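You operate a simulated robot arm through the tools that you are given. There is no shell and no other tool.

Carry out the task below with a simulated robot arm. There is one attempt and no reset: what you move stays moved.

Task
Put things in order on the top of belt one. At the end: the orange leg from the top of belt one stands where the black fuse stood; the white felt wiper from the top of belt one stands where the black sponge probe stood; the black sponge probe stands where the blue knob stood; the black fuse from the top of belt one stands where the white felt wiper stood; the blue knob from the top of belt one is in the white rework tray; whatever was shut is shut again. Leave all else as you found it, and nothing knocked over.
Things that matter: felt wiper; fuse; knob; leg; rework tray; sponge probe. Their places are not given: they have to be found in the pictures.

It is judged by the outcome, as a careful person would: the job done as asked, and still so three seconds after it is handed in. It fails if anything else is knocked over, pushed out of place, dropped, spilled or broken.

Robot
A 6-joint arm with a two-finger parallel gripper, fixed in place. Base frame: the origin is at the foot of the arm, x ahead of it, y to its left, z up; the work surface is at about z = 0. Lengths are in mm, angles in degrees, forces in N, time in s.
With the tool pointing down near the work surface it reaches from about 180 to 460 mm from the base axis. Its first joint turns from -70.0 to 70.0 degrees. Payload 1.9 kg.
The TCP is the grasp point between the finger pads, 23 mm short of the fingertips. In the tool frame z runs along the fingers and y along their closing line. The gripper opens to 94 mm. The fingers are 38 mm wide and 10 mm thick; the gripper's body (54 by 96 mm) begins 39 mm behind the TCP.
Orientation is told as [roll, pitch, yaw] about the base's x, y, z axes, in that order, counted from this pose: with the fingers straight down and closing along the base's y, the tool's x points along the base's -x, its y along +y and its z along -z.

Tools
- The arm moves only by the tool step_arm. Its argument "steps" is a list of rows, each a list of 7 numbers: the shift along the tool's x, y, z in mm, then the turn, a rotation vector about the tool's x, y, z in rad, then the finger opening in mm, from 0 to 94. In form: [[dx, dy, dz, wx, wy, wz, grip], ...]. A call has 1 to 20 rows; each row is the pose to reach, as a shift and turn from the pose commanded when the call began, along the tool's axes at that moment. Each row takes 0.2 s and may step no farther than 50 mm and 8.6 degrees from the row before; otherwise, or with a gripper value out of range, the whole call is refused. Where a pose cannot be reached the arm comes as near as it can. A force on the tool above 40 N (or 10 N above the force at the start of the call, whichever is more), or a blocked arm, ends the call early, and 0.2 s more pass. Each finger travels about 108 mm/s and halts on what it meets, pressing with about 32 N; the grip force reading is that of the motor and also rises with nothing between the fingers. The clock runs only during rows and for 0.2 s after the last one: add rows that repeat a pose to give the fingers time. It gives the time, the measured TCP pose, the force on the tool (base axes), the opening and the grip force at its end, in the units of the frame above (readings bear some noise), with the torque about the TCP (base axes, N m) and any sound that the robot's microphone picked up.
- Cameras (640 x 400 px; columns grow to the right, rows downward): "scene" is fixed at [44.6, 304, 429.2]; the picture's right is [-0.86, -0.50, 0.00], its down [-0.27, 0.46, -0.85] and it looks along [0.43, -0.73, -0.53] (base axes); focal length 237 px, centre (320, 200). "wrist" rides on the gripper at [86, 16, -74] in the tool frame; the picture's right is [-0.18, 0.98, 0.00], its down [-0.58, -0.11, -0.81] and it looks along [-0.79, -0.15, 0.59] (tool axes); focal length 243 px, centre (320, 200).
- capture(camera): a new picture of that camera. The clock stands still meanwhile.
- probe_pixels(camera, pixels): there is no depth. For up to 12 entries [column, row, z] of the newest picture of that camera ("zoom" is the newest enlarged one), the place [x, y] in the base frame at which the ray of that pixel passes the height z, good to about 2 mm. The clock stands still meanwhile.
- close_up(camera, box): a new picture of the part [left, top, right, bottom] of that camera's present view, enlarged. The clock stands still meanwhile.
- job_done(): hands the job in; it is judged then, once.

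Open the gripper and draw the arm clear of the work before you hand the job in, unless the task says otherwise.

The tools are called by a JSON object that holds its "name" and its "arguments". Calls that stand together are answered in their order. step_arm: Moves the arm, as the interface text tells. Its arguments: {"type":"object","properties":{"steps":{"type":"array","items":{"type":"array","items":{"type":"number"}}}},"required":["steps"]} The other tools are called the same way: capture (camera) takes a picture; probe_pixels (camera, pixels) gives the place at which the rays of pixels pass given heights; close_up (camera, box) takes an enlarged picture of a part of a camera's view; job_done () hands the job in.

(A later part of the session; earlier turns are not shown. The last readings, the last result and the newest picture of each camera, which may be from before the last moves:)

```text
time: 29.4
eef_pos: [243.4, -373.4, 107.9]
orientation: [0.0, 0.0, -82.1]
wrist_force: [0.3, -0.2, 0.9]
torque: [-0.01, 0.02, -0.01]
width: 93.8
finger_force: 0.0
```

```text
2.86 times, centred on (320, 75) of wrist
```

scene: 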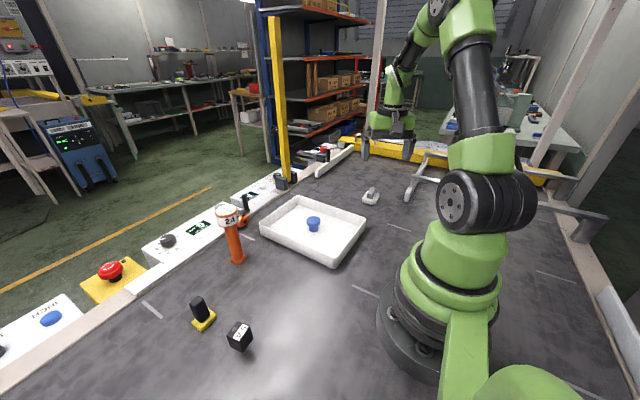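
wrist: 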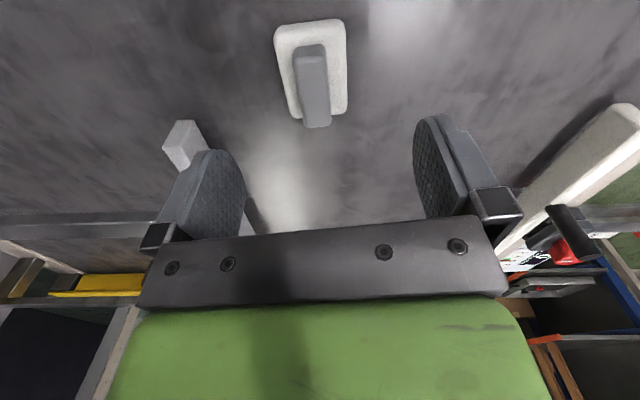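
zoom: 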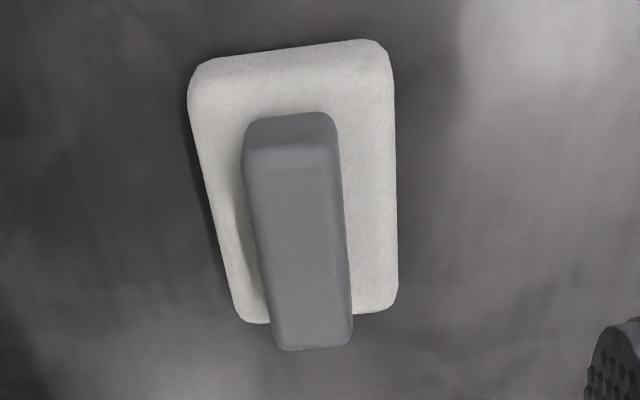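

{"name": "probe_pixels", "arguments": {"camera": "wrist", "pixels": [[274.5, 34.8, 8], [344.5, 24.3, 8], [346.6, 110, 8], [292, 116.3, 8], [293.1, 62.8, 36], [326.3, 59.3, 36], [331.2, 124, 36], [306, 126.4, 36], [293.1, 62.8, 28], [326.3, 59.3, 28], [331.2, 124, 28], [306, 126.4, 28]]}}

{"name": "probe_pixels", "arguments": {"camera": "scene", "pixels": [[371.9, 190.6, 28], [371.9, 190.6, 36], [371.9, 190.6, 44]]}}

```text
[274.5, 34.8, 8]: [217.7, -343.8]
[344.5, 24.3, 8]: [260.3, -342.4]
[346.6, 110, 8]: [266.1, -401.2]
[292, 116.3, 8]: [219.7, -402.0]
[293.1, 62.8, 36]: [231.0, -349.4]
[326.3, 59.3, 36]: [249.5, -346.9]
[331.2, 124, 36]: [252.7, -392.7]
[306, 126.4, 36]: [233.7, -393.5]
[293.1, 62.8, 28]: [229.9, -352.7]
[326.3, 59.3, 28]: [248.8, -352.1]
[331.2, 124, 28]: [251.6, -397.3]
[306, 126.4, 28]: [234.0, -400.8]
```

```text
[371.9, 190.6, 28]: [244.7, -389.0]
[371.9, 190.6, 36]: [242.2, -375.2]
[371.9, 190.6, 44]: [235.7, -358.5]
```

The handle top is at ~37 mm, centred ≈(241.5,−371), yaw about −85°. I turn 3° more and descend to about z=43.

{"name": "step_arm", "arguments": {"steps": [[0, 0, 25, 0, 0, 0.05, 70], [0, 0, 50, 0, 0, 0.05, 60], [0, 0, 62, 0, 0, 0.05, 60], [0, 0, 66, 0, 0, 0.05, 60], [0, 0, 66, 0, 0, 0.05, 60]]}}

{"name": "capture", "arguments": {"camera": "wrist"}}

{"name": "close_up", "arguments": {"camera": "scene", "box": [330, 140, 430, 220]}}

```text
time: 30.6
eef_pos: [242.8, -368.9, 43.5]
orientation: [0.0, 0.0, -85.0]
wrist_force: [0.7, -0.7, -0.6]
torque: [0.02, 0.0, -0.03]
width: 60.0
finger_force: 0.2
```

```text
taken
```

wrist: 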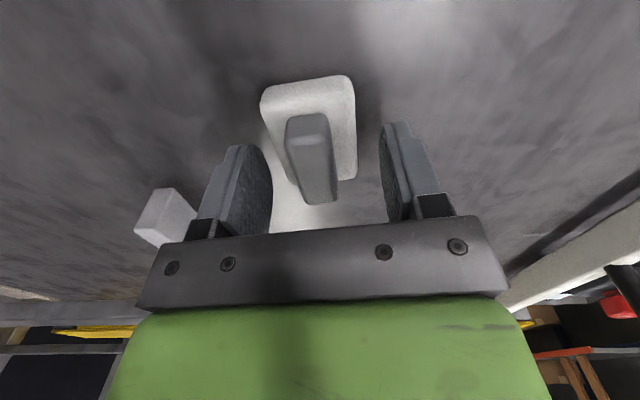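

```text
5.00 times, centred on (380, 180) of scene
```

zoom: 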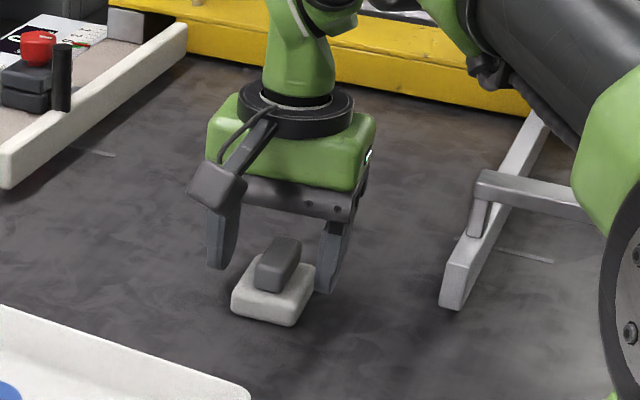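

Handle appears slightly left of centre; I probe its top corners here to correct the offset.

{"name": "close_up", "arguments": {"camera": "wrist", "box": [240, 60, 400, 220]}}

{"name": "probe_pixels", "arguments": {"camera": "wrist", "pixels": [[311, 160, 37], [287, 122, 37], [325, 118, 37], [337, 198, 37], [307, 203, 37], [320, 182, 43]]}}

```text
2.50 times, centred on (320, 140) of wrist
```

zoom: 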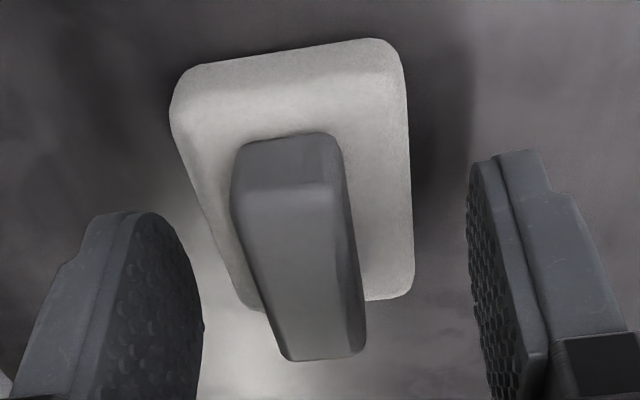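

```text
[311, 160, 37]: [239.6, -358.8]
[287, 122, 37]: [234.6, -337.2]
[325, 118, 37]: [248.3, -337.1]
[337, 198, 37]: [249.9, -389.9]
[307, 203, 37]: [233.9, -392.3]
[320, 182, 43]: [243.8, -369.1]
```

Offset is only ~1.5 mm. I shift that, lower 3 mm more, and close on the handle.

{"name": "step_arm", "arguments": {"steps": [[0, -1.5, 2, 0, 0, 0, 60], [0, -1.5, 3.5, 0, 0, 0, 45], [0, -1.5, 3.5, 0, 0, 0, 30], [0, -1.5, 3.5, 0, 0, 0, 22], [0, -1.5, 3.5, 0, 0, 0, 8], [0, -1.5, 3.5, 0, 0, 0, 8], [0, -1.5, 3.5, 0, 0, 0, 8]]}}

{"name": "capture", "arguments": {"camera": "wrist"}}

```text
time: 32.2
eef_pos: [241.5, -369.5, 40.3]
orientation: [0.0, 0.0, -84.7]
wrist_force: [-0.3, 0.5, 4.7]
torque: [-0.01, 0.02, 0.01]
width: 43.9
finger_force: 32.2
```

```text
taken
```

wrist: 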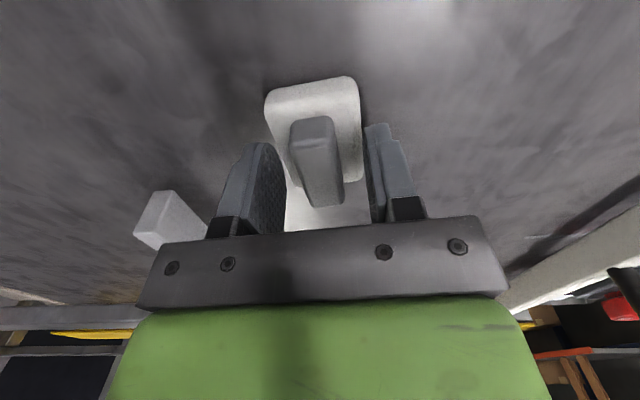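

It stopped at 43.9 mm: the fingertips meet the pad's sides, so the pad is taller than I thought. I reopen and go lower to grip the pad properly (tips ~4 mm above the belt).

{"name": "step_arm", "arguments": {"steps": [[0, 0, 0, 0, 0, 0, 50], [0, 0, 0, 0, 0, 0, 60], [0, 0, 0, 0, 0, 0, 60], [0, 0, 6, 0, 0, 0, 60], [0, 0, 12, 0, 0, 0, 60], [0, 0, 12, 0, 0, 0, 60]]}}

{"name": "capture", "arguments": {"camera": "wrist"}}

```text
time: 33.6
eef_pos: [240.2, -369.1, 27.2]
orientation: [0.0, 0.1, -84.9]
wrist_force: [-0.2, 0.0, 0.0]
torque: [-0.02, -0.01, 0.0]
width: 60.0
finger_force: 0.1
```

```text
taken
```

wrist: 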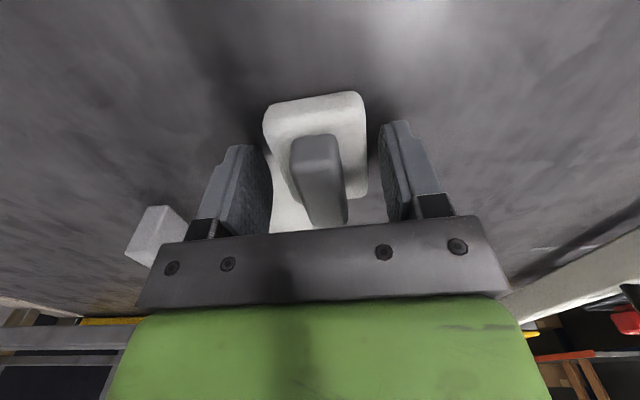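

The pad is straddled, with no contact force. I close on it.

{"name": "step_arm", "arguments": {"steps": [[0, 0, 0, 0, 0, 0, 50], [0, 0, 0, 0, 0, 0, 45], [0, 0, 0, 0, 0, 0, 30], [0, 0, 0, 0, 0, 0, 30], [0, 0, 0, 0, 0, 0, 30]]}}

{"name": "capture", "arguments": {"camera": "wrist"}}

```text
time: 34.8
eef_pos: [241.3, -368.8, 29.2]
orientation: [0.0, 0.0, -85.0]
wrist_force: [0.4, 0.0, 0.1]
torque: [0.03, -0.03, -0.03]
width: 44.0
finger_force: 31.6
```

```text
taken
```

wrist: 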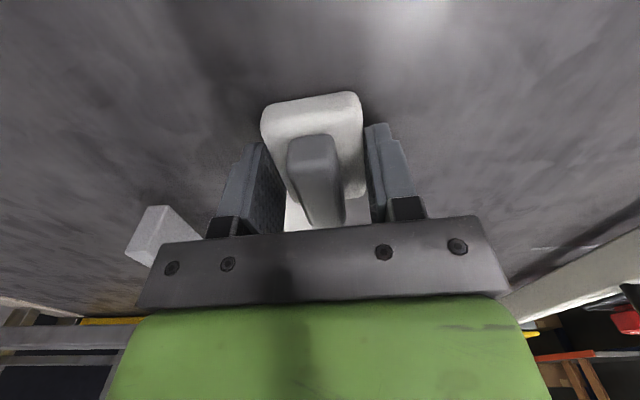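

Gripped at 44 mm. I lift to z≈125 and carry the wiper over the tray to above the probe's old place (299.5,51), keeping its yaw.

{"name": "step_arm", "arguments": {"steps": [[0, 0, -10, 0, 0, 0, 30], [0, 0, -35, 0, 0, 0, 30], [0, 0, -70, 0, 0, 0, 30], [0, 0, -97, 0, 0, 0, 30], [41.4, 9.5, -97, 0, 0, 0, 30], [82.8, 19, -97, 0, 0, 0, 30], [124.3, 28.4, -97, 0, 0, 0, 30], [165.7, 37.9, -97, 0, 0, 0, 30], [207.1, 47.4, -97, 0, 0, 0, 30], [248.5, 56.9, -97, 0, 0, 0, 30], [290, 66.4, -97, 0, 0, 0, 30], [331.4, 75.8, -97, 0, 0, 0, 30], [372.8, 85.3, -97, 0, 0, 0, 30], [414.2, 94.8, -97, 0, 0, 0, 30], [414.2, 94.8, -97, 0, 0, 0, 30]]}}

{"name": "capture", "arguments": {"camera": "wrist"}}

{"name": "capture", "arguments": {"camera": "scene"}}

```text
time: 38.0
eef_pos: [301.2, 54.2, 126.9]
orientation: [0.0, 0.0, -84.9]
wrist_force: [0.4, -0.7, -0.4]
torque: [-0.01, -0.01, 0.03]
width: 43.9
finger_force: 32.4
```

```text
taken
```

wrist: 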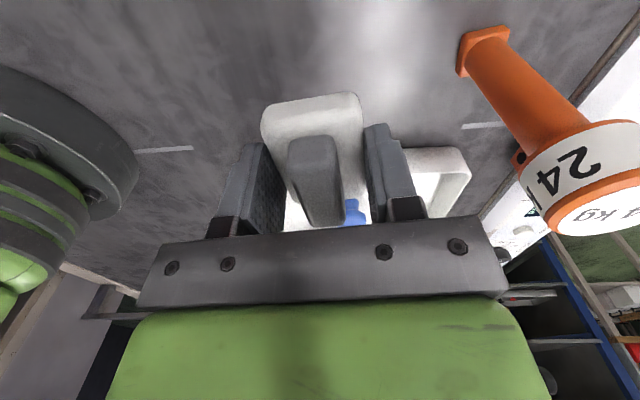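

```text
taken
```

scene: 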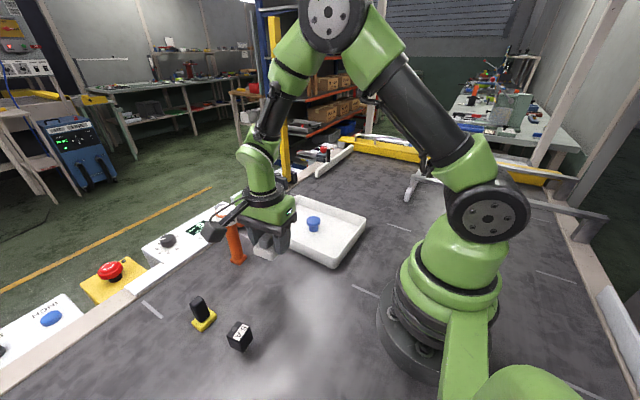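

The wiper is held above its target. I descend to ~5 mm above the belt and re-read the pose.

{"name": "step_arm", "arguments": {"steps": [[0, 0, 30, 0, 0, 0, 30], [0, 0, 60, 0, 0, 0, 30], [0, 0, 82, 0, 0, 0, 30], [0, 0, 91, 0, 0, 0, 30], [0, 0, 91, 0, 0, 0, 30]]}}

{"name": "capture", "arguments": {"camera": "wrist"}}

{"name": "close_up", "arguments": {"camera": "scene", "box": [200, 200, 340, 320]}}

```text
time: 39.2
eef_pos: [300.1, 51.6, 36.6]
orientation: [0.0, 0.0, -84.8]
wrist_force: [0.3, -0.6, -1.1]
torque: [-0.01, 0.01, -0.01]
width: 43.8
finger_force: 31.9
```

```text
taken
```

wrist: 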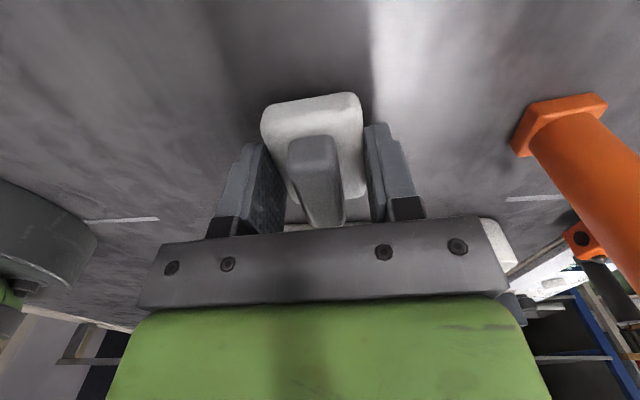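

```text
3.33 times, centred on (270, 260) of scene
```

zoom: 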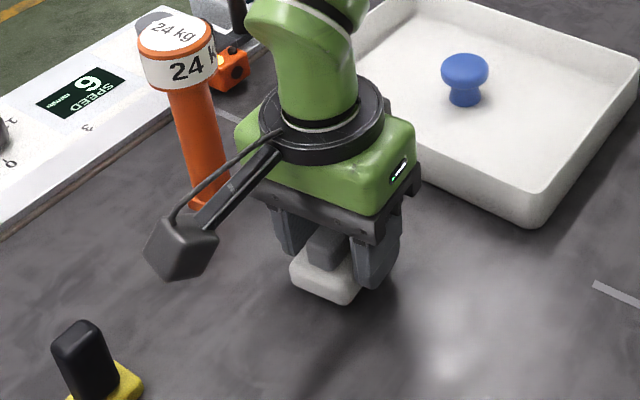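

About 6 mm remain. I lower slowly to contact.

{"name": "step_arm", "arguments": {"steps": [[0, 0, 3, 0, 0, 0, 30], [0, 0, 4.5, 0, 0, 0, 30], [0, 0, 5.5, 0, 0, 0, 30], [0, 0, 5.5, 0, 0, 0, 30]]}}

```text
time: 40.2
eef_pos: [299.4, 50.8, 29.2]
orientation: [0.1, -0.1, -84.9]
wrist_force: [1.1, 0.3, -0.1]
torque: [0.03, 0.01, 0.02]
width: 44.2
finger_force: 31.4
```

{"name": "step_arm", "arguments": {"steps": [[0, 0, 0.5, 0, 0, 0, 30], [0, 0, 1, 0, 0, 0, 30], [0, 0, 1, 0, 0, 0, 30]]}}

```text
time: 41.0
eef_pos: [298.2, 51.3, 28.9]
orientation: [-0.1, 0.0, -84.9]
wrist_force: [-0.4, -0.6, -0.1]
torque: [-0.02, 0.03, 0.01]
width: 43.7
finger_force: 32.5
```

No contact yet, so I continue in half-millimetre steps.

{"name": "step_arm", "arguments": {"steps": [[0, 0, 0.5, 0, 0, 0, 30], [0, 0, 1, 0, 0, 0, 30], [0, 0, 1, 0, 0, 0, 30]]}}

```text
time: 41.8
eef_pos: [298.0, 51.3, 28.3]
orientation: [0.0, 0.0, -84.9]
wrist_force: [-5.8, 0.0, 14.8]
torque: [-0.03, 0.1, 0.0]
width: 43.9
finger_force: 32.0
```

Contact (15 N). I relax slightly and release.

{"name": "step_arm", "arguments": {"steps": [[0, 0, -0.6, 0, 0, 0, 30], [0, 0, -0.6, 0, 0, 0, 46], [0, 0, -0.6, 0, 0, 0, 54], [0, 0, -0.6, 0, 0, 0, 62], [0, 0, -0.6, 0, 0, 0, 62]]}}

{"name": "capture", "arguments": {"camera": "wrist"}}

```text
time: 43.0
eef_pos: [299.0, 51.7, 27.8]
orientation: [0.0, 0.0, -84.9]
wrist_force: [0.3, 0.2, -0.6]
torque: [0.0, 0.03, 0.02]
width: 62.2
finger_force: 0.1
```

```text
taken
```

wrist: 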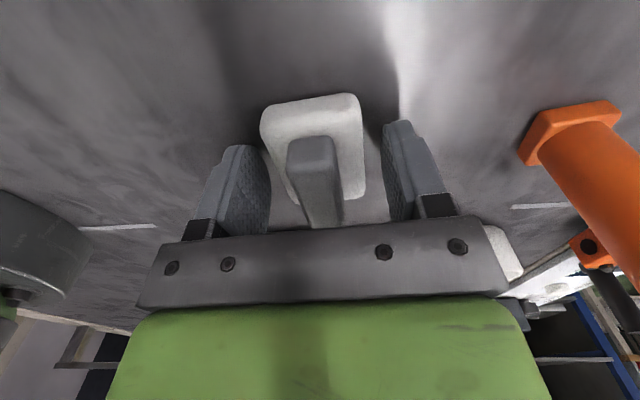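

The wiper stands in the probe's old place. I lift straight up, then move to view the fuse with yaw back to 0.

{"name": "step_arm", "arguments": {"steps": [[0, 0, -15, 0, 0, 0, 62], [0, 0, -50, 0, 0, 0, 70], [0, 0, -90, 0, 0, 0, 80], [0, 0, -125, 0, 0, 0, 94], [11, -4, -130, 0, 0, -0.148, 94], [22, -9, -130, 0, 0, -0.296, 94], [34, -13, -130, 0, 0, -0.444, 94], [45, -18, -130, 0, 0, -0.592, 94], [57, -22, -130, 0, 0, -0.74, 94], [68, -27, -130, 0, 0, -0.888, 94], [80, -31, -130, 0, 0, -1.036, 94], [91, -36, -130, 0, 0, -1.184, 94], [103, -40, -130, 0, 0, -1.332, 94], [114, -45, -130, 0, 0, -1.48, 94], [114, -45, -130, 0, 0, -1.48, 94]]}}

{"name": "capture", "arguments": {"camera": "wrist"}}

{"name": "capture", "arguments": {"camera": "scene"}}

```text
time: 46.2
eef_pos: [242.8, 160.2, 155.9]
orientation: [0.0, -0.1, 0.1]
wrist_force: [0.3, -0.4, 0.1]
torque: [-0.04, 0.0, 0.0]
width: 93.8
finger_force: 0.0
```

```text
taken
```

wrist: 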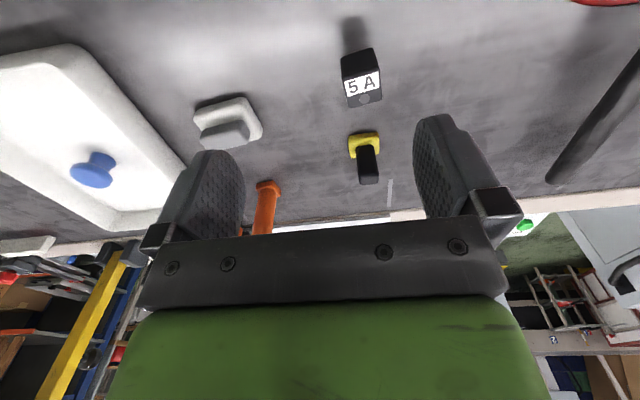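

```text
taken
```

scene: 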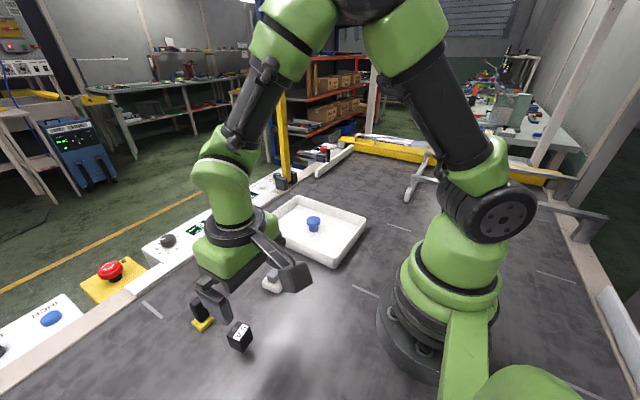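

The fuse is at (361,77) in the wrist view; I enlarge it in both cameras.

{"name": "close_up", "arguments": {"camera": "scene", "box": [205, 310, 275, 365]}}

{"name": "close_up", "arguments": {"camera": "wrist", "box": [316, 20, 406, 130]}}

```text
7.27 times, centred on (240, 338) of scene
```

zoom: 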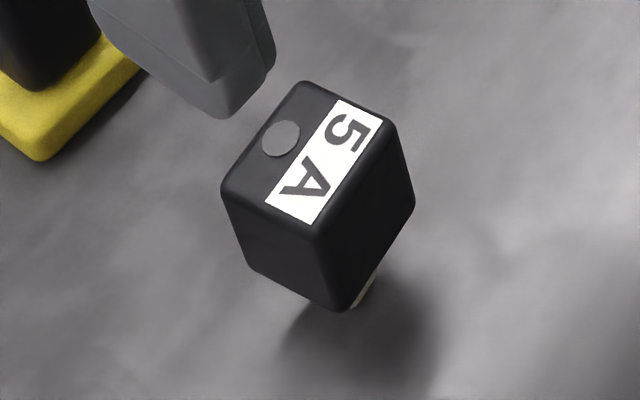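

```text
3.64 times, centred on (361, 75) of wrist
```

zoom: 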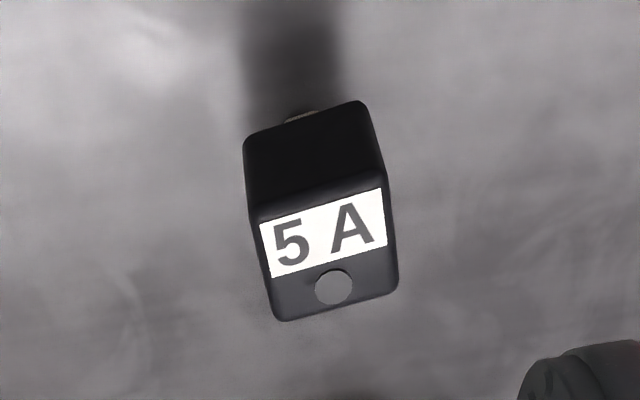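

I probe the top-face corners and the body's bottom corners at several heights to fix height, centre and yaw.

{"name": "probe_pixels", "arguments": {"camera": "wrist", "pixels": [[343.1, 80.5, 50], [378.9, 69.5, 50], [382.2, 98.4, 50], [350.6, 108, 50], [363.7, 89, 50], [363.7, 89, 56], [363.7, 89, 44], [341, 59, 10], [373, 48, 10], [353, 54, 0]]}}

{"name": "probe_pixels", "arguments": {"camera": "scene", "pixels": [[237.9, 321.8, 50], [250.6, 328.1, 50], [239.7, 342.4, 50], [226.7, 336.6, 50], [238.7, 332.2, 50], [238.7, 332.2, 56], [238.7, 332.2, 44], [243, 353.4, 10], [229.4, 347, 10], [252.8, 339.4, 10], [246, 352, 0]]}}

```text
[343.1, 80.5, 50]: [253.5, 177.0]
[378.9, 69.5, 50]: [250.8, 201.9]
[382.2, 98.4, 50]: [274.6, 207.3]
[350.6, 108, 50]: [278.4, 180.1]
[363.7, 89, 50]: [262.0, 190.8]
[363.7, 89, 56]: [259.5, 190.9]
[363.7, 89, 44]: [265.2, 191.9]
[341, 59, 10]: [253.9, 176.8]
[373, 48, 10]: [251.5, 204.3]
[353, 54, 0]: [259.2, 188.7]
```

```text
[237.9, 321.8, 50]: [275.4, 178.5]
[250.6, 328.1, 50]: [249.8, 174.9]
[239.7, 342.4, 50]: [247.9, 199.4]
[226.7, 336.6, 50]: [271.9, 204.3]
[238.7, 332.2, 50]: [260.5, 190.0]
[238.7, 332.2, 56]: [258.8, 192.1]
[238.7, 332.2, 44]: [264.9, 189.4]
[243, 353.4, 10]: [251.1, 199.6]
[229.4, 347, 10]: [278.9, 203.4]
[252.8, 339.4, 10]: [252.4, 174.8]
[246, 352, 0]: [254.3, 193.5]
```

Fuse: 26×26 mm body from ~z 10 to 48 on small pins, centre ≈(263.5,190), yaw ≈+6.5°. I align above it at z≈95 with that yaw.

{"name": "step_arm", "arguments": {"steps": [[-10, 15, 10, 0, 0, -0.06, 94], [-20, 29.5, 30, 0, 0, -0.113, 80], [-20, 29.5, 60, 0, 0, -0.113, 60], [-20, 29.5, 60, 0, 0, -0.113, 60]]}}

{"name": "capture", "arguments": {"camera": "wrist"}}

{"name": "close_up", "arguments": {"camera": "scene", "box": [160, 260, 320, 380]}}

```text
time: 47.2
eef_pos: [265.2, 191.2, 96.9]
orientation: [0.0, 0.0, 6.3]
wrist_force: [-0.1, 0.1, 0.2]
torque: [0.0, 0.01, -0.01]
width: 59.8
finger_force: 0.1
```

```text
taken
```

wrist: 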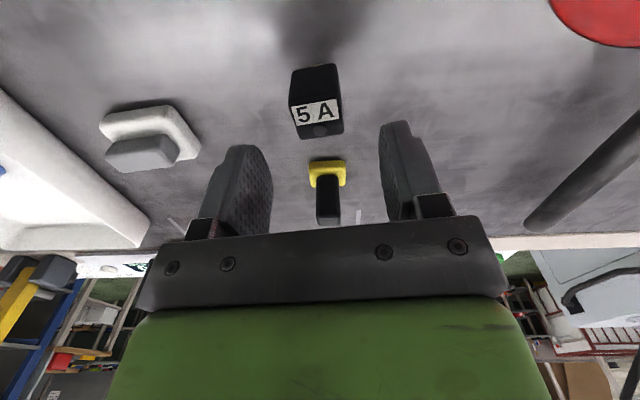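

```text
3.33 times, centred on (240, 320) of scene
```

zoom: 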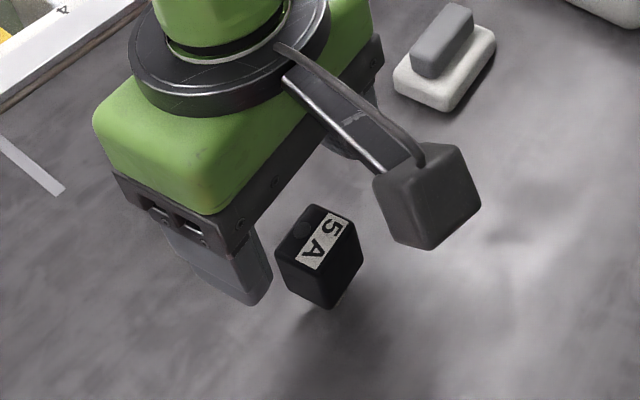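

Probing the fuse's top face centre (318,119) at z=48 to trim the alignment.

{"name": "probe_pixels", "arguments": {"camera": "wrist", "pixels": [[292, 107, 48], [338, 98, 48], [344, 132, 48], [300, 138, 48], [318, 119, 48], [292, 74, 10], [333, 66, 10], [312, 66, 0]]}}

{"name": "close_up", "arguments": {"camera": "wrist", "box": [270, 40, 370, 150]}}

```text
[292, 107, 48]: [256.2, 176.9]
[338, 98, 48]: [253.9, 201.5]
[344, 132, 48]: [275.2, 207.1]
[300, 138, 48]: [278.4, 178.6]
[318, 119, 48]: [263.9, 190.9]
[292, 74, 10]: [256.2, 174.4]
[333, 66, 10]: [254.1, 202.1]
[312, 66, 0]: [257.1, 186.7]
```

```text
3.64 times, centred on (320, 95) of wrist
```

zoom: 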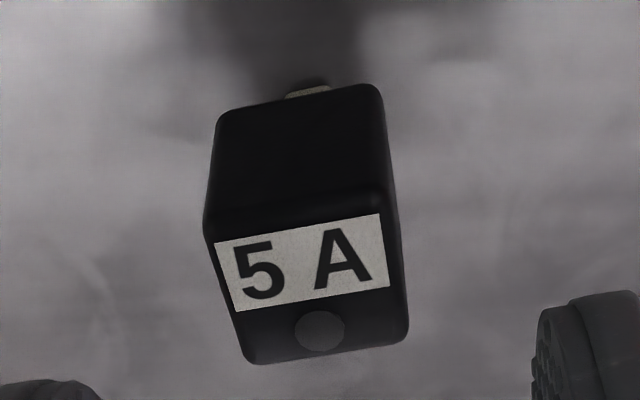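

Well aligned (centre ≈(264.5,190.7)). I descend to z≈34.

{"name": "step_arm", "arguments": {"steps": [[0, 0, 25, 0, 0, 0, 60], [0, 0, 45, 0, 0, 0, 60], [0, 0, 62, 0, 0, 0, 60], [0, 0, 62, 0, 0, 0, 60]]}}

{"name": "capture", "arguments": {"camera": "wrist"}}

```text
time: 48.2
eef_pos: [266.3, 189.2, 35.7]
orientation: [0.1, 0.0, 6.4]
wrist_force: [-0.7, -0.3, 0.9]
torque: [-0.02, 0.01, -0.01]
width: 59.9
finger_force: 0.1
```

```text
taken
```

wrist: 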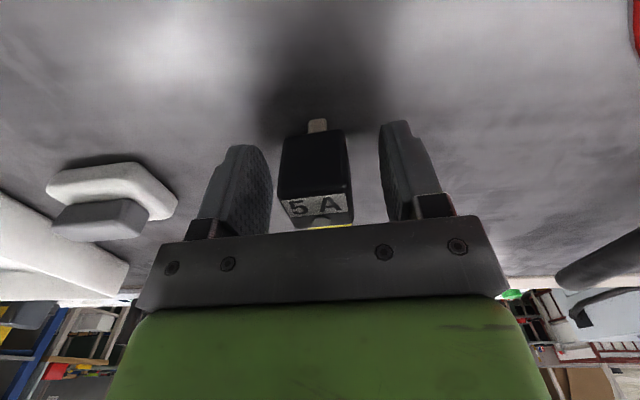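

Centred between the pads (allowing for camera slant). I close gently.

{"name": "step_arm", "arguments": {"steps": [[0, 0, 0, 0, 0, 0, 45], [0, 0, 0, 0, 0, 0, 34], [0, 0, 0, 0, 0, 0, 29], [0, 0, 0, 0, 0, 0, 24], [0, 0, 0, 0, 0, 0, 14], [0, 0, 0, 0, 0, 0, 14]]}}

{"name": "capture", "arguments": {"camera": "wrist"}}

{"name": "close_up", "arguments": {"camera": "scene", "box": [180, 280, 300, 370]}}

```text
time: 49.6
eef_pos: [266.2, 189.7, 34.2]
orientation: [0.1, 0.0, 6.4]
wrist_force: [-0.9, -0.1, 0.6]
torque: [0.03, 0.0, -0.02]
width: 27.4
finger_force: 32.2
```

```text
taken
```

wrist: 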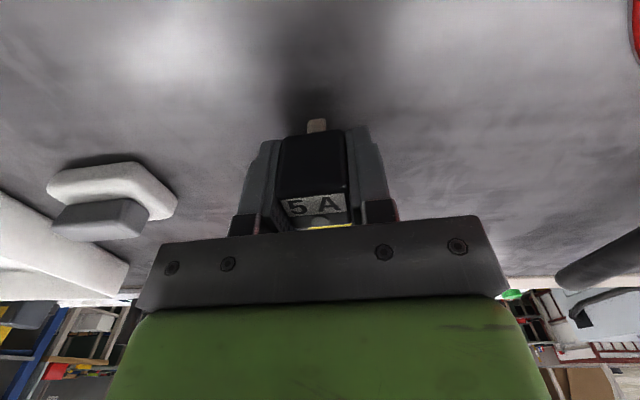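

```text
4.44 times, centred on (240, 325) of scene
```

zoom: 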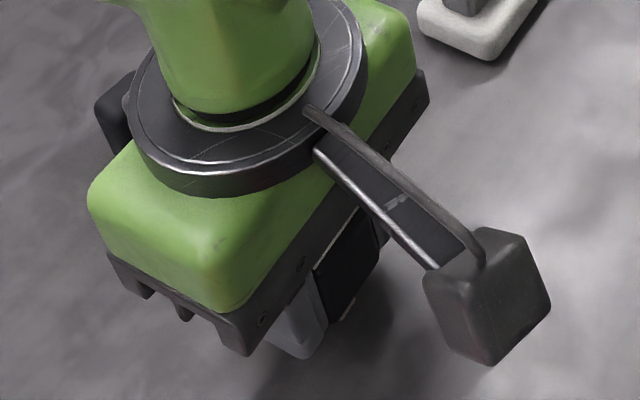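

Gripped at 27.4 mm (the fuse stood at ≈(264.5,190)). I lift to z≈160 and carry it in an arc via (325,0) to above the wiper's old place (241.3,−370.3), keeping the yaw.

{"name": "step_arm", "arguments": {"steps": [[0, 0, -10, 0, 0, 0, 14], [0, 0, -45, 0, 0, 0, 14], [0, 0, -90, 0, 0, 0, 14], [0, 0, -125, 0, 0, 0, 14], [-7.6, -39.1, -125, 0, 0, 0, 14], [-15.2, -78.2, -125, 0, 0, 0, 14], [-22.7, -117.3, -125, 0, 0, 0, 14], [-30.3, -156.4, -125, 0, 0, 0, 14], [-37.9, -195.5, -125, 0, 0, 0, 14], [-24.2, -235.3, -125, 0, 0, 0, 14], [-10.5, -275.2, -125, 0, 0, 0, 14], [3.2, -315, -125, 0, 0, 0, 14], [16.9, -354.9, -125, 0, 0, 0, 14], [30.7, -394.7, -125, 0, 0, 0, 14], [44.4, -434.6, -125, 0, 0, 0, 14], [58.1, -474.4, -125, 0, 0, 0, 14], [71.8, -514.3, -125, 0, 0, 0, 14], [85.5, -554.1, -125, 0, 0, 0, 14], [85.5, -554.1, -125, 0, 0, 0, 14]]}}

{"name": "capture", "arguments": {"camera": "wrist"}}

{"name": "capture", "arguments": {"camera": "scene"}}

```text
time: 53.6
eef_pos: [239.2, -371.8, 157.3]
orientation: [0.2, -0.1, 6.4]
wrist_force: [0.1, 0.1, 0.2]
torque: [-0.02, -0.02, -0.02]
width: 27.2
finger_force: 32.1
```

```text
taken
```

wrist: 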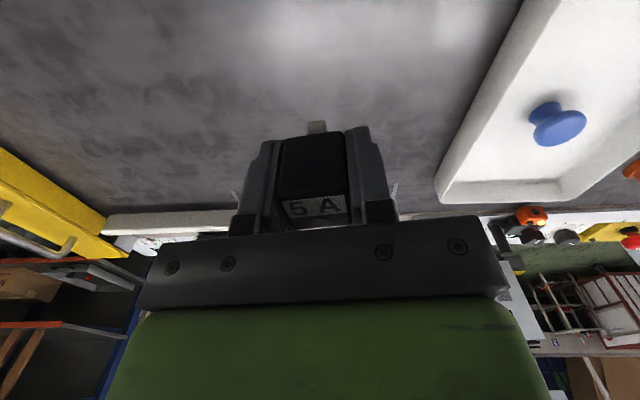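

```text
taken
```

scene: 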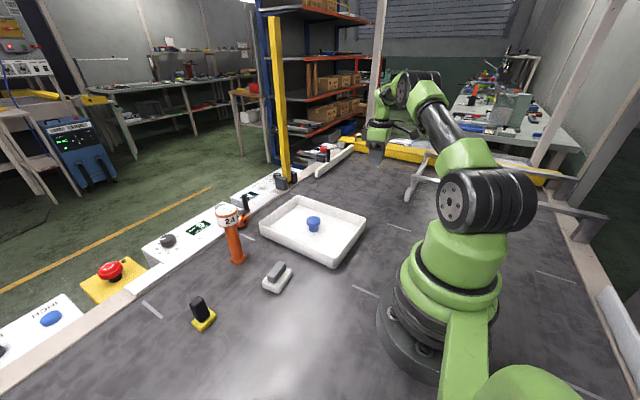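

All stands well in the scene. I descend to ~8 mm above the belt and re-read.

{"name": "step_arm", "arguments": {"steps": [[0, 0, 40, 0, 0, 0, 14], [0, 0, 80, 0, 0, 0, 14], [0, 0, 105, 0, 0, 0, 14], [0, 0, 117, 0, 0, 0, 14], [0, 0, 117, 0, 0, 0, 14]]}}

{"name": "capture", "arguments": {"camera": "wrist"}}

{"name": "close_up", "arguments": {"camera": "scene", "box": [330, 140, 430, 220]}}

```text
time: 54.8
eef_pos: [239.8, -370.5, 38.6]
orientation: [0.0, -0.1, 6.4]
wrist_force: [-0.5, 0.1, -0.8]
torque: [0.02, -0.02, 0.06]
width: 27.3
finger_force: 31.3
```

```text
taken
```

wrist: 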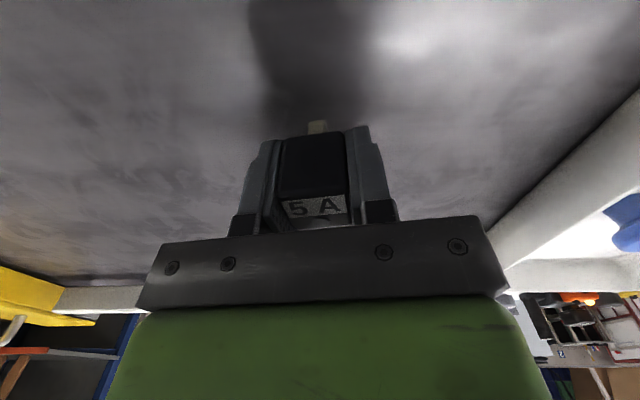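

```text
5.00 times, centred on (380, 180) of scene
```

zoom: 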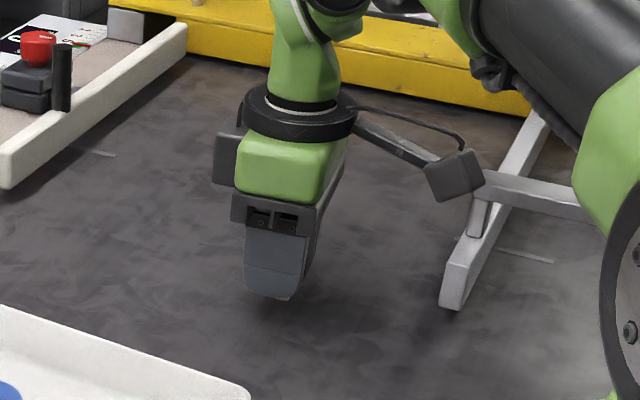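

The reading suggests x is ~2 mm short; I nudge +2 mm in x and re-read the height.

{"name": "step_arm", "arguments": {"steps": [[-1, 0, 0, 0, 0, 0, 14], [-2, 0, 0, 0, 0, 0, 14], [-2, 0, 0, 0, 0, 0, 14]]}}

```text
time: 55.6
eef_pos: [241.7, -369.4, 42.8]
orientation: [0.0, 0.0, 6.4]
wrist_force: [-0.8, 0.2, -0.5]
torque: [0.02, -0.01, -0.01]
width: 27.0
finger_force: 32.1
```

The height is ~42 mm (noise aside). I lower 6 mm slowly, then feel for contact.

{"name": "step_arm", "arguments": {"steps": [[0, 0, 2, 0, 0, 0, 14], [0, 0, 4, 0, 0, 0, 14], [0, 0, 6, 0, 0, 0, 14], [0, 0, 6, 0, 0, 0, 14]]}}

{"name": "step_arm", "arguments": {"steps": [[0, 0, 0.5, 0, 0, 0, 14], [0, 0, 1, 0, 0, 0, 14], [0, 0, 1, 0, 0, 0, 14]]}}

```text
time: 56.6
eef_pos: [241.5, -370.8, 37.5]
orientation: [0.0, 0.0, 6.4]
wrist_force: [0.1, -0.3, -0.5]
torque: [0.04, 0.02, -0.02]
width: 27.1
finger_force: 31.7
```

```text
time: 57.4
eef_pos: [241.0, -370.5, 36.7]
orientation: [0.1, -0.1, 6.4]
wrist_force: [0.5, -0.1, 0.4]
torque: [-0.02, -0.01, 0.0]
width: 27.2
finger_force: 31.7
```

No contact yet; one more millimetre at a time.

{"name": "step_arm", "arguments": {"steps": [[0, 0, 0.5, 0, 0, 0, 14], [0, 0, 1, 0, 0, 0, 14], [0, 0, 1, 0, 0, 0, 14]]}}

```text
time: 58.2
eef_pos: [242.7, -370.0, 35.5]
orientation: [0.1, 0.0, 6.4]
wrist_force: [-0.1, 0.1, -0.1]
torque: [-0.02, 0.0, -0.02]
width: 27.3
finger_force: 31.8
```

{"name": "step_arm", "arguments": {"steps": [[0, 0, 0.4, 0, 0, 0, 14], [0, 0, 0.8, 0, 0, 0, 14], [0, 0, 0.8, 0, 0, 0, 14]]}}

```text
time: 59.0
eef_pos: [242.5, -369.5, 34.8]
orientation: [-0.1, 0.0, 6.4]
wrist_force: [-11.3, 1.8, 21.0]
torque: [0.08, 0.47, -0.04]
width: 27.3
finger_force: 32.0
```

Contact (21 N). I relax 0.6 mm and release gently.

{"name": "step_arm", "arguments": {"steps": [[0, 0, -0.6, 0, 0, 0, 14], [0, 0, -0.6, 0, 0, 0, 28], [0, 0, -0.6, 0, 0, 0, 34], [0, 0, -0.6, 0, 0, 0, 45], [0, 0, -0.6, 0, 0, 0, 60], [0, 0, -0.6, 0, 0, 0, 60]]}}

{"name": "capture", "arguments": {"camera": "wrist"}}

{"name": "close_up", "arguments": {"camera": "scene", "box": [330, 140, 430, 220]}}

```text
time: 60.4
eef_pos: [243.5, -369.0, 33.7]
orientation: [0.1, 0.0, 6.4]
wrist_force: [-0.5, 0.0, 0.9]
torque: [-0.01, 0.01, -0.02]
width: 59.8
finger_force: 0.1
```

```text
taken
```

wrist: 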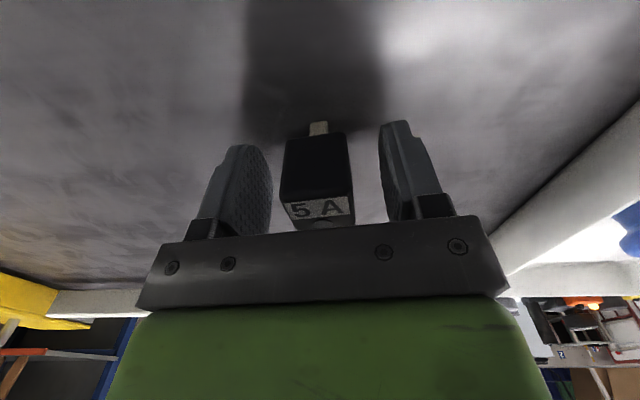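

```text
5.00 times, centred on (380, 180) of scene
```

zoom: 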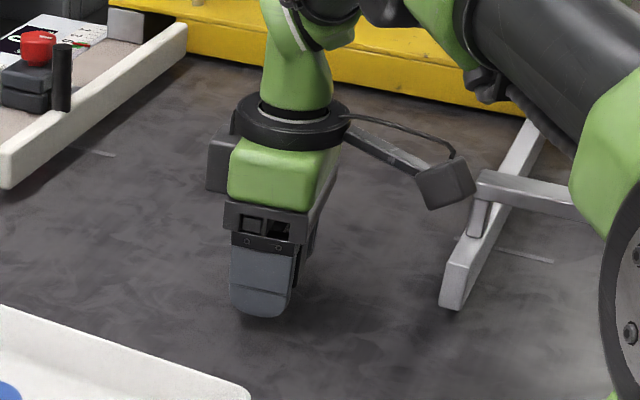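

The fuse stands free. I lift straight up and look.

{"name": "step_arm", "arguments": {"steps": [[0, 0, -12, 0, 0, 0, 60], [0, 0, -40, 0, 0, 0, 60], [0, 0, -80, 0, 0, 0, 70], [0, 0, -120, 0, 0, 0, 94], [0, 0, -120, 0, 0, 0, 94]]}}

{"name": "capture", "arguments": {"camera": "wrist"}}

{"name": "close_up", "arguments": {"camera": "scene", "box": [330, 150, 410, 220]}}

```text
time: 61.6
eef_pos: [238.6, -368.5, 156.1]
orientation: [0.1, 0.0, 6.4]
wrist_force: [-0.8, 0.5, 0.9]
torque: [-0.03, -0.02, -0.02]
width: 94.2
finger_force: 0.1
```

```text
taken
```

wrist: 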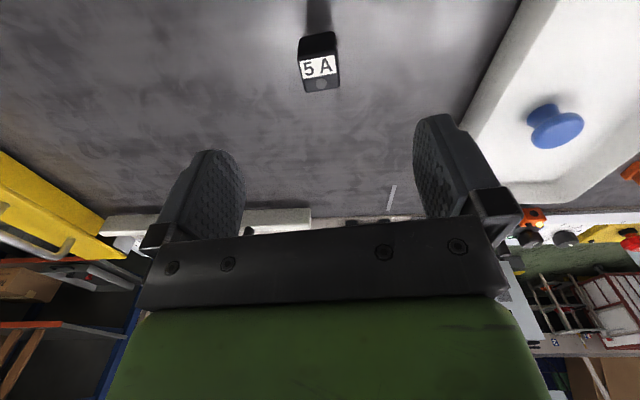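

```text
5.71 times, centred on (370, 185) of scene
```

zoom: 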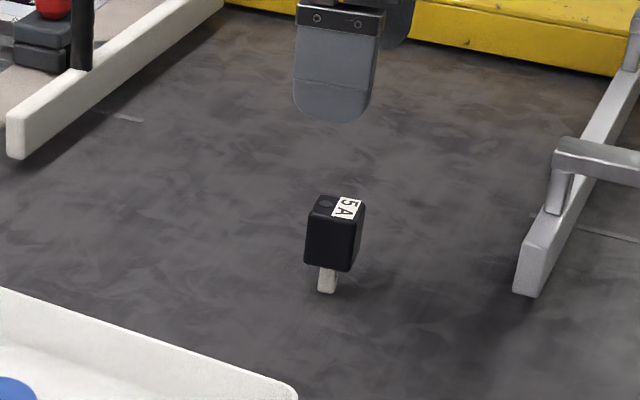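

The fuse stands upright on its blades. I check its position by probing the top face and blade foot.

{"name": "probe_pixels", "arguments": {"camera": "wrist", "pixels": [[300, 57, 48], [335, 52, 48], [340, 84, 48], [304, 90, 48], [319, 71, 48]]}}

{"name": "probe_pixels", "arguments": {"camera": "zoom", "pixels": [[335, 210, 48], [327, 288, 0]]}}

```text
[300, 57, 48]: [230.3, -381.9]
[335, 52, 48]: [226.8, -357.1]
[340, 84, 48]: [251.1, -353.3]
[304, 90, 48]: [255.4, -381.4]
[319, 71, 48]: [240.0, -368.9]
```

```text
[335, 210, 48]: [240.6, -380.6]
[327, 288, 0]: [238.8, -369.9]
```

Fuse is at ≈(241,−369). Now the leg: I raise to z≈220 and move to (300,30) to view it with yaw 0.

{"name": "step_arm", "arguments": {"steps": [[0, 0, -32, 0, 0, 0, 94], [0, 0, -65, 0, 0, 0, 94], [-10.4, 39, -65, 0, 0, 0.011, 94], [-20.8, 78, -65, 0, 0, 0.022, 94], [-31.2, 117, -65, 0, 0, 0.033, 94], [-41.6, 156, -65, 0, 0, 0.044, 94], [-52, 195, -65, 0, 0, 0.055, 94], [-62.5, 234, -65, 0, 0, 0.066, 94], [-72.9, 273, -65, 0, 0, 0.077, 94], [-83.3, 312, -65, 0, 0, 0.088, 94], [-93.7, 351, -65, 0, 0, 0.1, 94], [-104.1, 389.8, -65, 0, 0, 0.111, 94], [-104.1, 389.8, -65, 0, 0, 0.111, 94]]}}

{"name": "capture", "arguments": {"camera": "wrist"}}

{"name": "capture", "arguments": {"camera": "scene"}}

```text
time: 64.4
eef_pos: [299.6, 26.9, 220.2]
orientation: [0.0, 0.0, 0.0]
wrist_force: [-0.3, -1.2, 0.1]
torque: [0.0, 0.02, 0.03]
width: 93.8
finger_force: 0.0
```

```text
taken
```

wrist: 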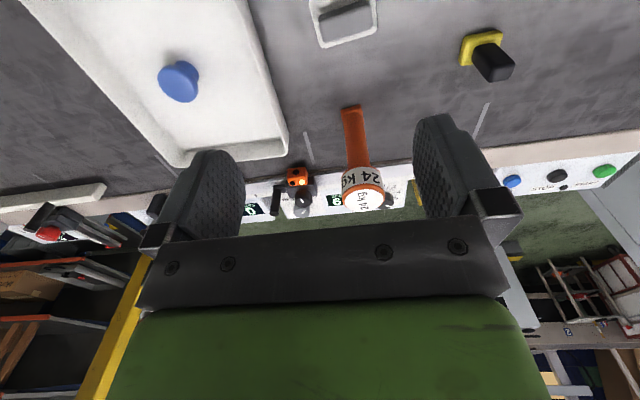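

```text
taken
```

scene: 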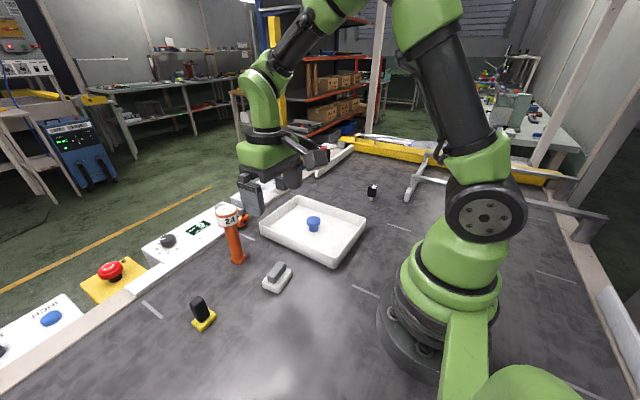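

The leg's head is at (364,190) and its foot at (352,108). I enlarge both views to measure it.

{"name": "close_up", "arguments": {"camera": "wrist", "box": [310, 95, 420, 220]}}

{"name": "close_up", "arguments": {"camera": "scene", "box": [195, 195, 275, 275]}}

```text
3.20 times, centred on (365, 158) of wrist
```

zoom: 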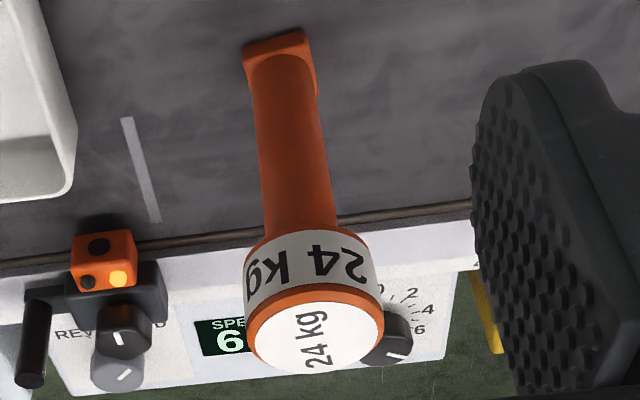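

```text
5.00 times, centred on (235, 235) of scene
```

zoom: 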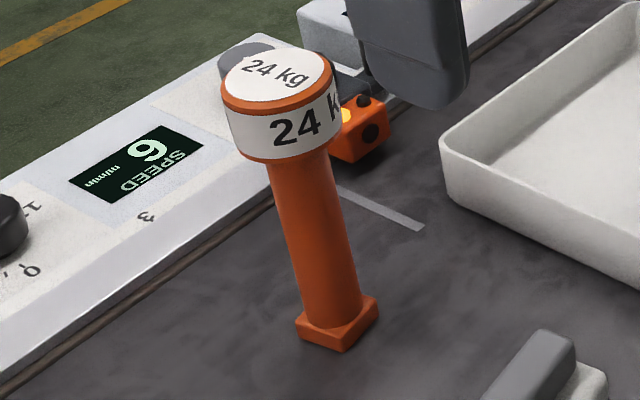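

{"name": "probe_pixels", "arguments": {"camera": "wrist", "pixels": [[364.1, 198.6, 145], [364.1, 198.6, 152], [364.1, 198.6, 160], [364.1, 198.6, 138], [341, 110, 0], [360, 105.5, 0], [364.1, 120, 0], [343, 198.6, 150], [385, 198.6, 150]]}}

{"name": "probe_pixels", "arguments": {"camera": "scene", "pixels": [[226.4, 210.8, 145], [226.4, 210.8, 152], [226.4, 210.8, 160], [226.4, 210.8, 138], [240, 265, 0], [230.4, 261, 0], [246.6, 258.2, 0]]}}

```text
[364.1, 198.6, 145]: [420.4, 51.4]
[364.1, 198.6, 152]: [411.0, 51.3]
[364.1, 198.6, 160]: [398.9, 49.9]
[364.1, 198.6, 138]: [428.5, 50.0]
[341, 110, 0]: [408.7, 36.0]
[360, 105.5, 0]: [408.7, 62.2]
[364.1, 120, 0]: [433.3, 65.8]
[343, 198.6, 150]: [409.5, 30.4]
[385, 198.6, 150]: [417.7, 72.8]
```

```text
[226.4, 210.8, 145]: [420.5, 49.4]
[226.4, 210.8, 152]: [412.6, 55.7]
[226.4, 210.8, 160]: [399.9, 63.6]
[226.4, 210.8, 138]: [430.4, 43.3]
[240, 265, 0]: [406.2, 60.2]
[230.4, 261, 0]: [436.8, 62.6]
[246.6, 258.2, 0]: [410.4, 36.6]
```

Leg: head top z≈146, Ø≈42 mm, centre ≈(420,50), foot ~27 mm square. I drop to z≈138 in front of it at x≈345, to slide the open fingers around the head.

{"name": "step_arm", "arguments": {"steps": [[-20, 12, 20, 0, 0, 0, 94], [-40, 21.5, 50, 0, 0, 0, 94], [-45, 21.5, 82, 0, 0, 0, 94], [-45, 21.5, 82, 0, 0, 0, 94]]}}

{"name": "capture", "arguments": {"camera": "wrist"}}

{"name": "capture", "arguments": {"camera": "scene"}}

```text
time: 65.4
eef_pos: [347.1, 50.5, 139.2]
orientation: [0.1, 0.0, 0.1]
wrist_force: [0.1, 0.0, 0.7]
torque: [0.0, -0.01, 0.02]
width: 94.0
finger_force: 0.0
```

```text
taken
```

wrist: 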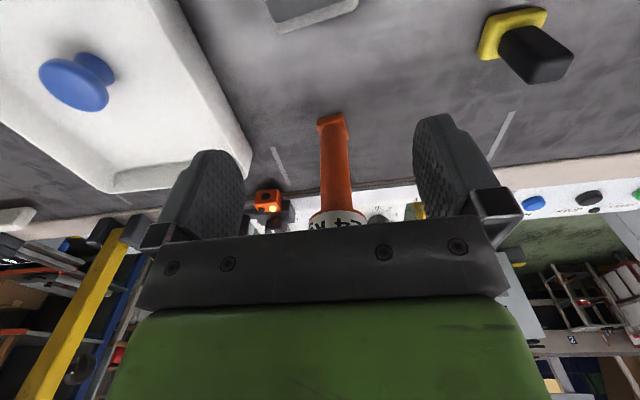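

```text
taken
```

scene: 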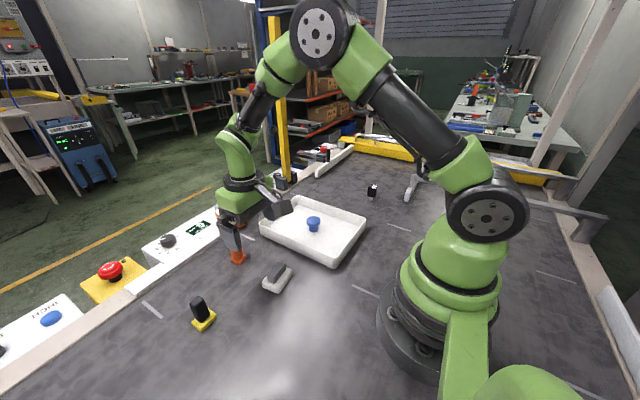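

I check the leg's lateral position against the pads from here.

{"name": "probe_pixels", "arguments": {"camera": "wrist", "pixels": [[333, 120, 0], [336, 165, 60], [337, 200, 110], [320, 122, 0], [347, 117, 0]]}}

{"name": "close_up", "arguments": {"camera": "scene", "box": [190, 160, 310, 280]}}

```text
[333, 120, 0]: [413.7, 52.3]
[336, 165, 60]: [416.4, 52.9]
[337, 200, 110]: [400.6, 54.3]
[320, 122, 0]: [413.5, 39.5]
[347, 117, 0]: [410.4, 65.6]
```

```text
3.33 times, centred on (250, 220) of scene
```

zoom: 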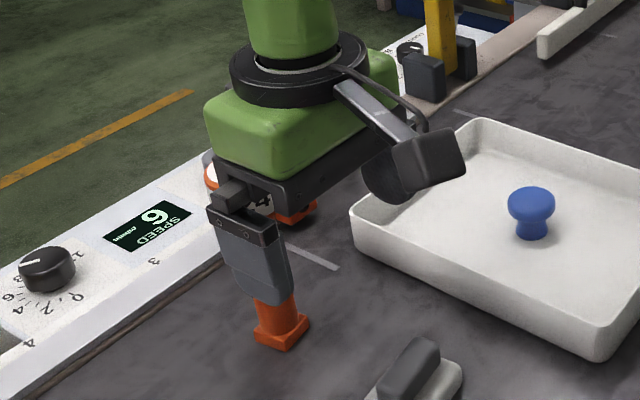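

The leg's at y≈51; margins are ample. I slide forward ~73 mm in x with the fingers open around the head.

{"name": "step_arm", "arguments": {"steps": [[-20, 1.2, 0, 0, 0, 0, 94], [-40, 1.2, 0, 0, 0, 0, 94], [-58, 1.2, 0, 0, 0, 0, 94], [-73, 1.2, 0, 0, 0, 0, 94], [-73, 1.2, 0, 0, 0, 0, 94]]}}

{"name": "capture", "arguments": {"camera": "wrist"}}

{"name": "close_up", "arguments": {"camera": "scene", "box": [190, 160, 310, 280]}}

```text
time: 66.6
eef_pos: [421.2, 51.9, 136.0]
orientation: [0.0, 0.0, 0.0]
wrist_force: [0.0, 0.3, -0.3]
torque: [0.0, -0.02, -0.05]
width: 93.9
finger_force: 0.0
```

```text
taken
```

wrist: 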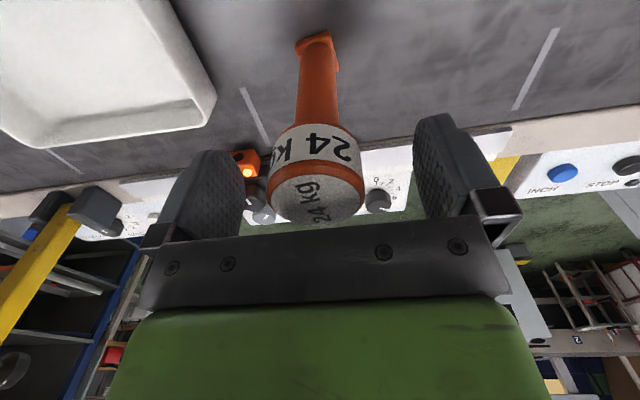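

```text
3.33 times, centred on (250, 220) of scene
```

zoom: 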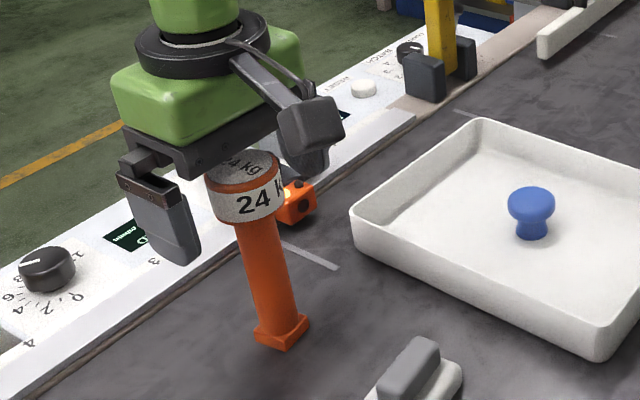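

The head top centre (318,193) is where the TCP axis projects, so it is centred. I lower 5 mm and close gently on the head.

{"name": "step_arm", "arguments": {"steps": [[0, -0.5, 5, 0, 0, 0, 94], [0, -0.5, 5, 0, 0, 0, 75], [0, -0.5, 5, 0, 0, 0, 60], [0, -0.5, 5, 0, 0, 0, 50], [0, -0.5, 5, 0, 0, 0, 46], [0, -0.5, 5, 0, 0, 0, 43], [0, -0.5, 5, 0, 0, 0, 40], [0, -0.5, 5, 0, 0, 0, 28], [0, -0.5, 5, 0, 0, 0, 28]]}}

{"name": "capture", "arguments": {"camera": "wrist"}}

{"name": "close_up", "arguments": {"camera": "scene", "box": [190, 160, 310, 280]}}

```text
time: 68.6
eef_pos: [420.7, 52.0, 131.1]
orientation: [0.0, 0.0, 0.1]
wrist_force: [-0.2, -3.4, 0.1]
torque: [-0.39, 0.0, -0.01]
width: 43.6
finger_force: 32.1
```

```text
taken
```

wrist: 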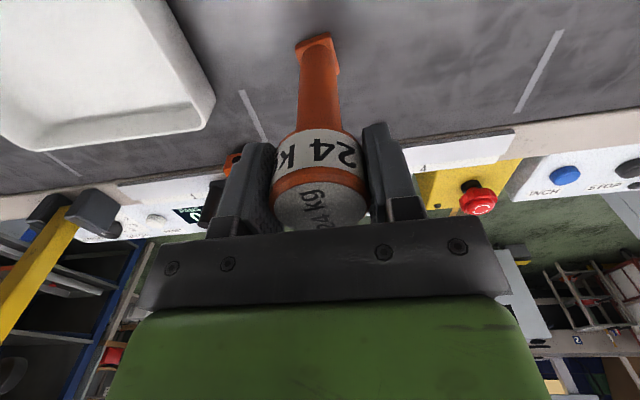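

```text
3.33 times, centred on (250, 220) of scene
```

zoom: 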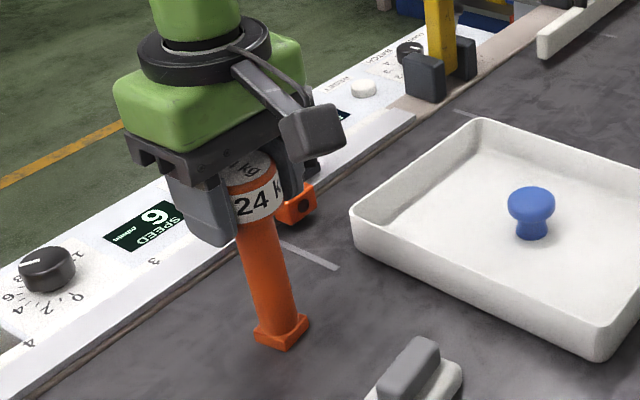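

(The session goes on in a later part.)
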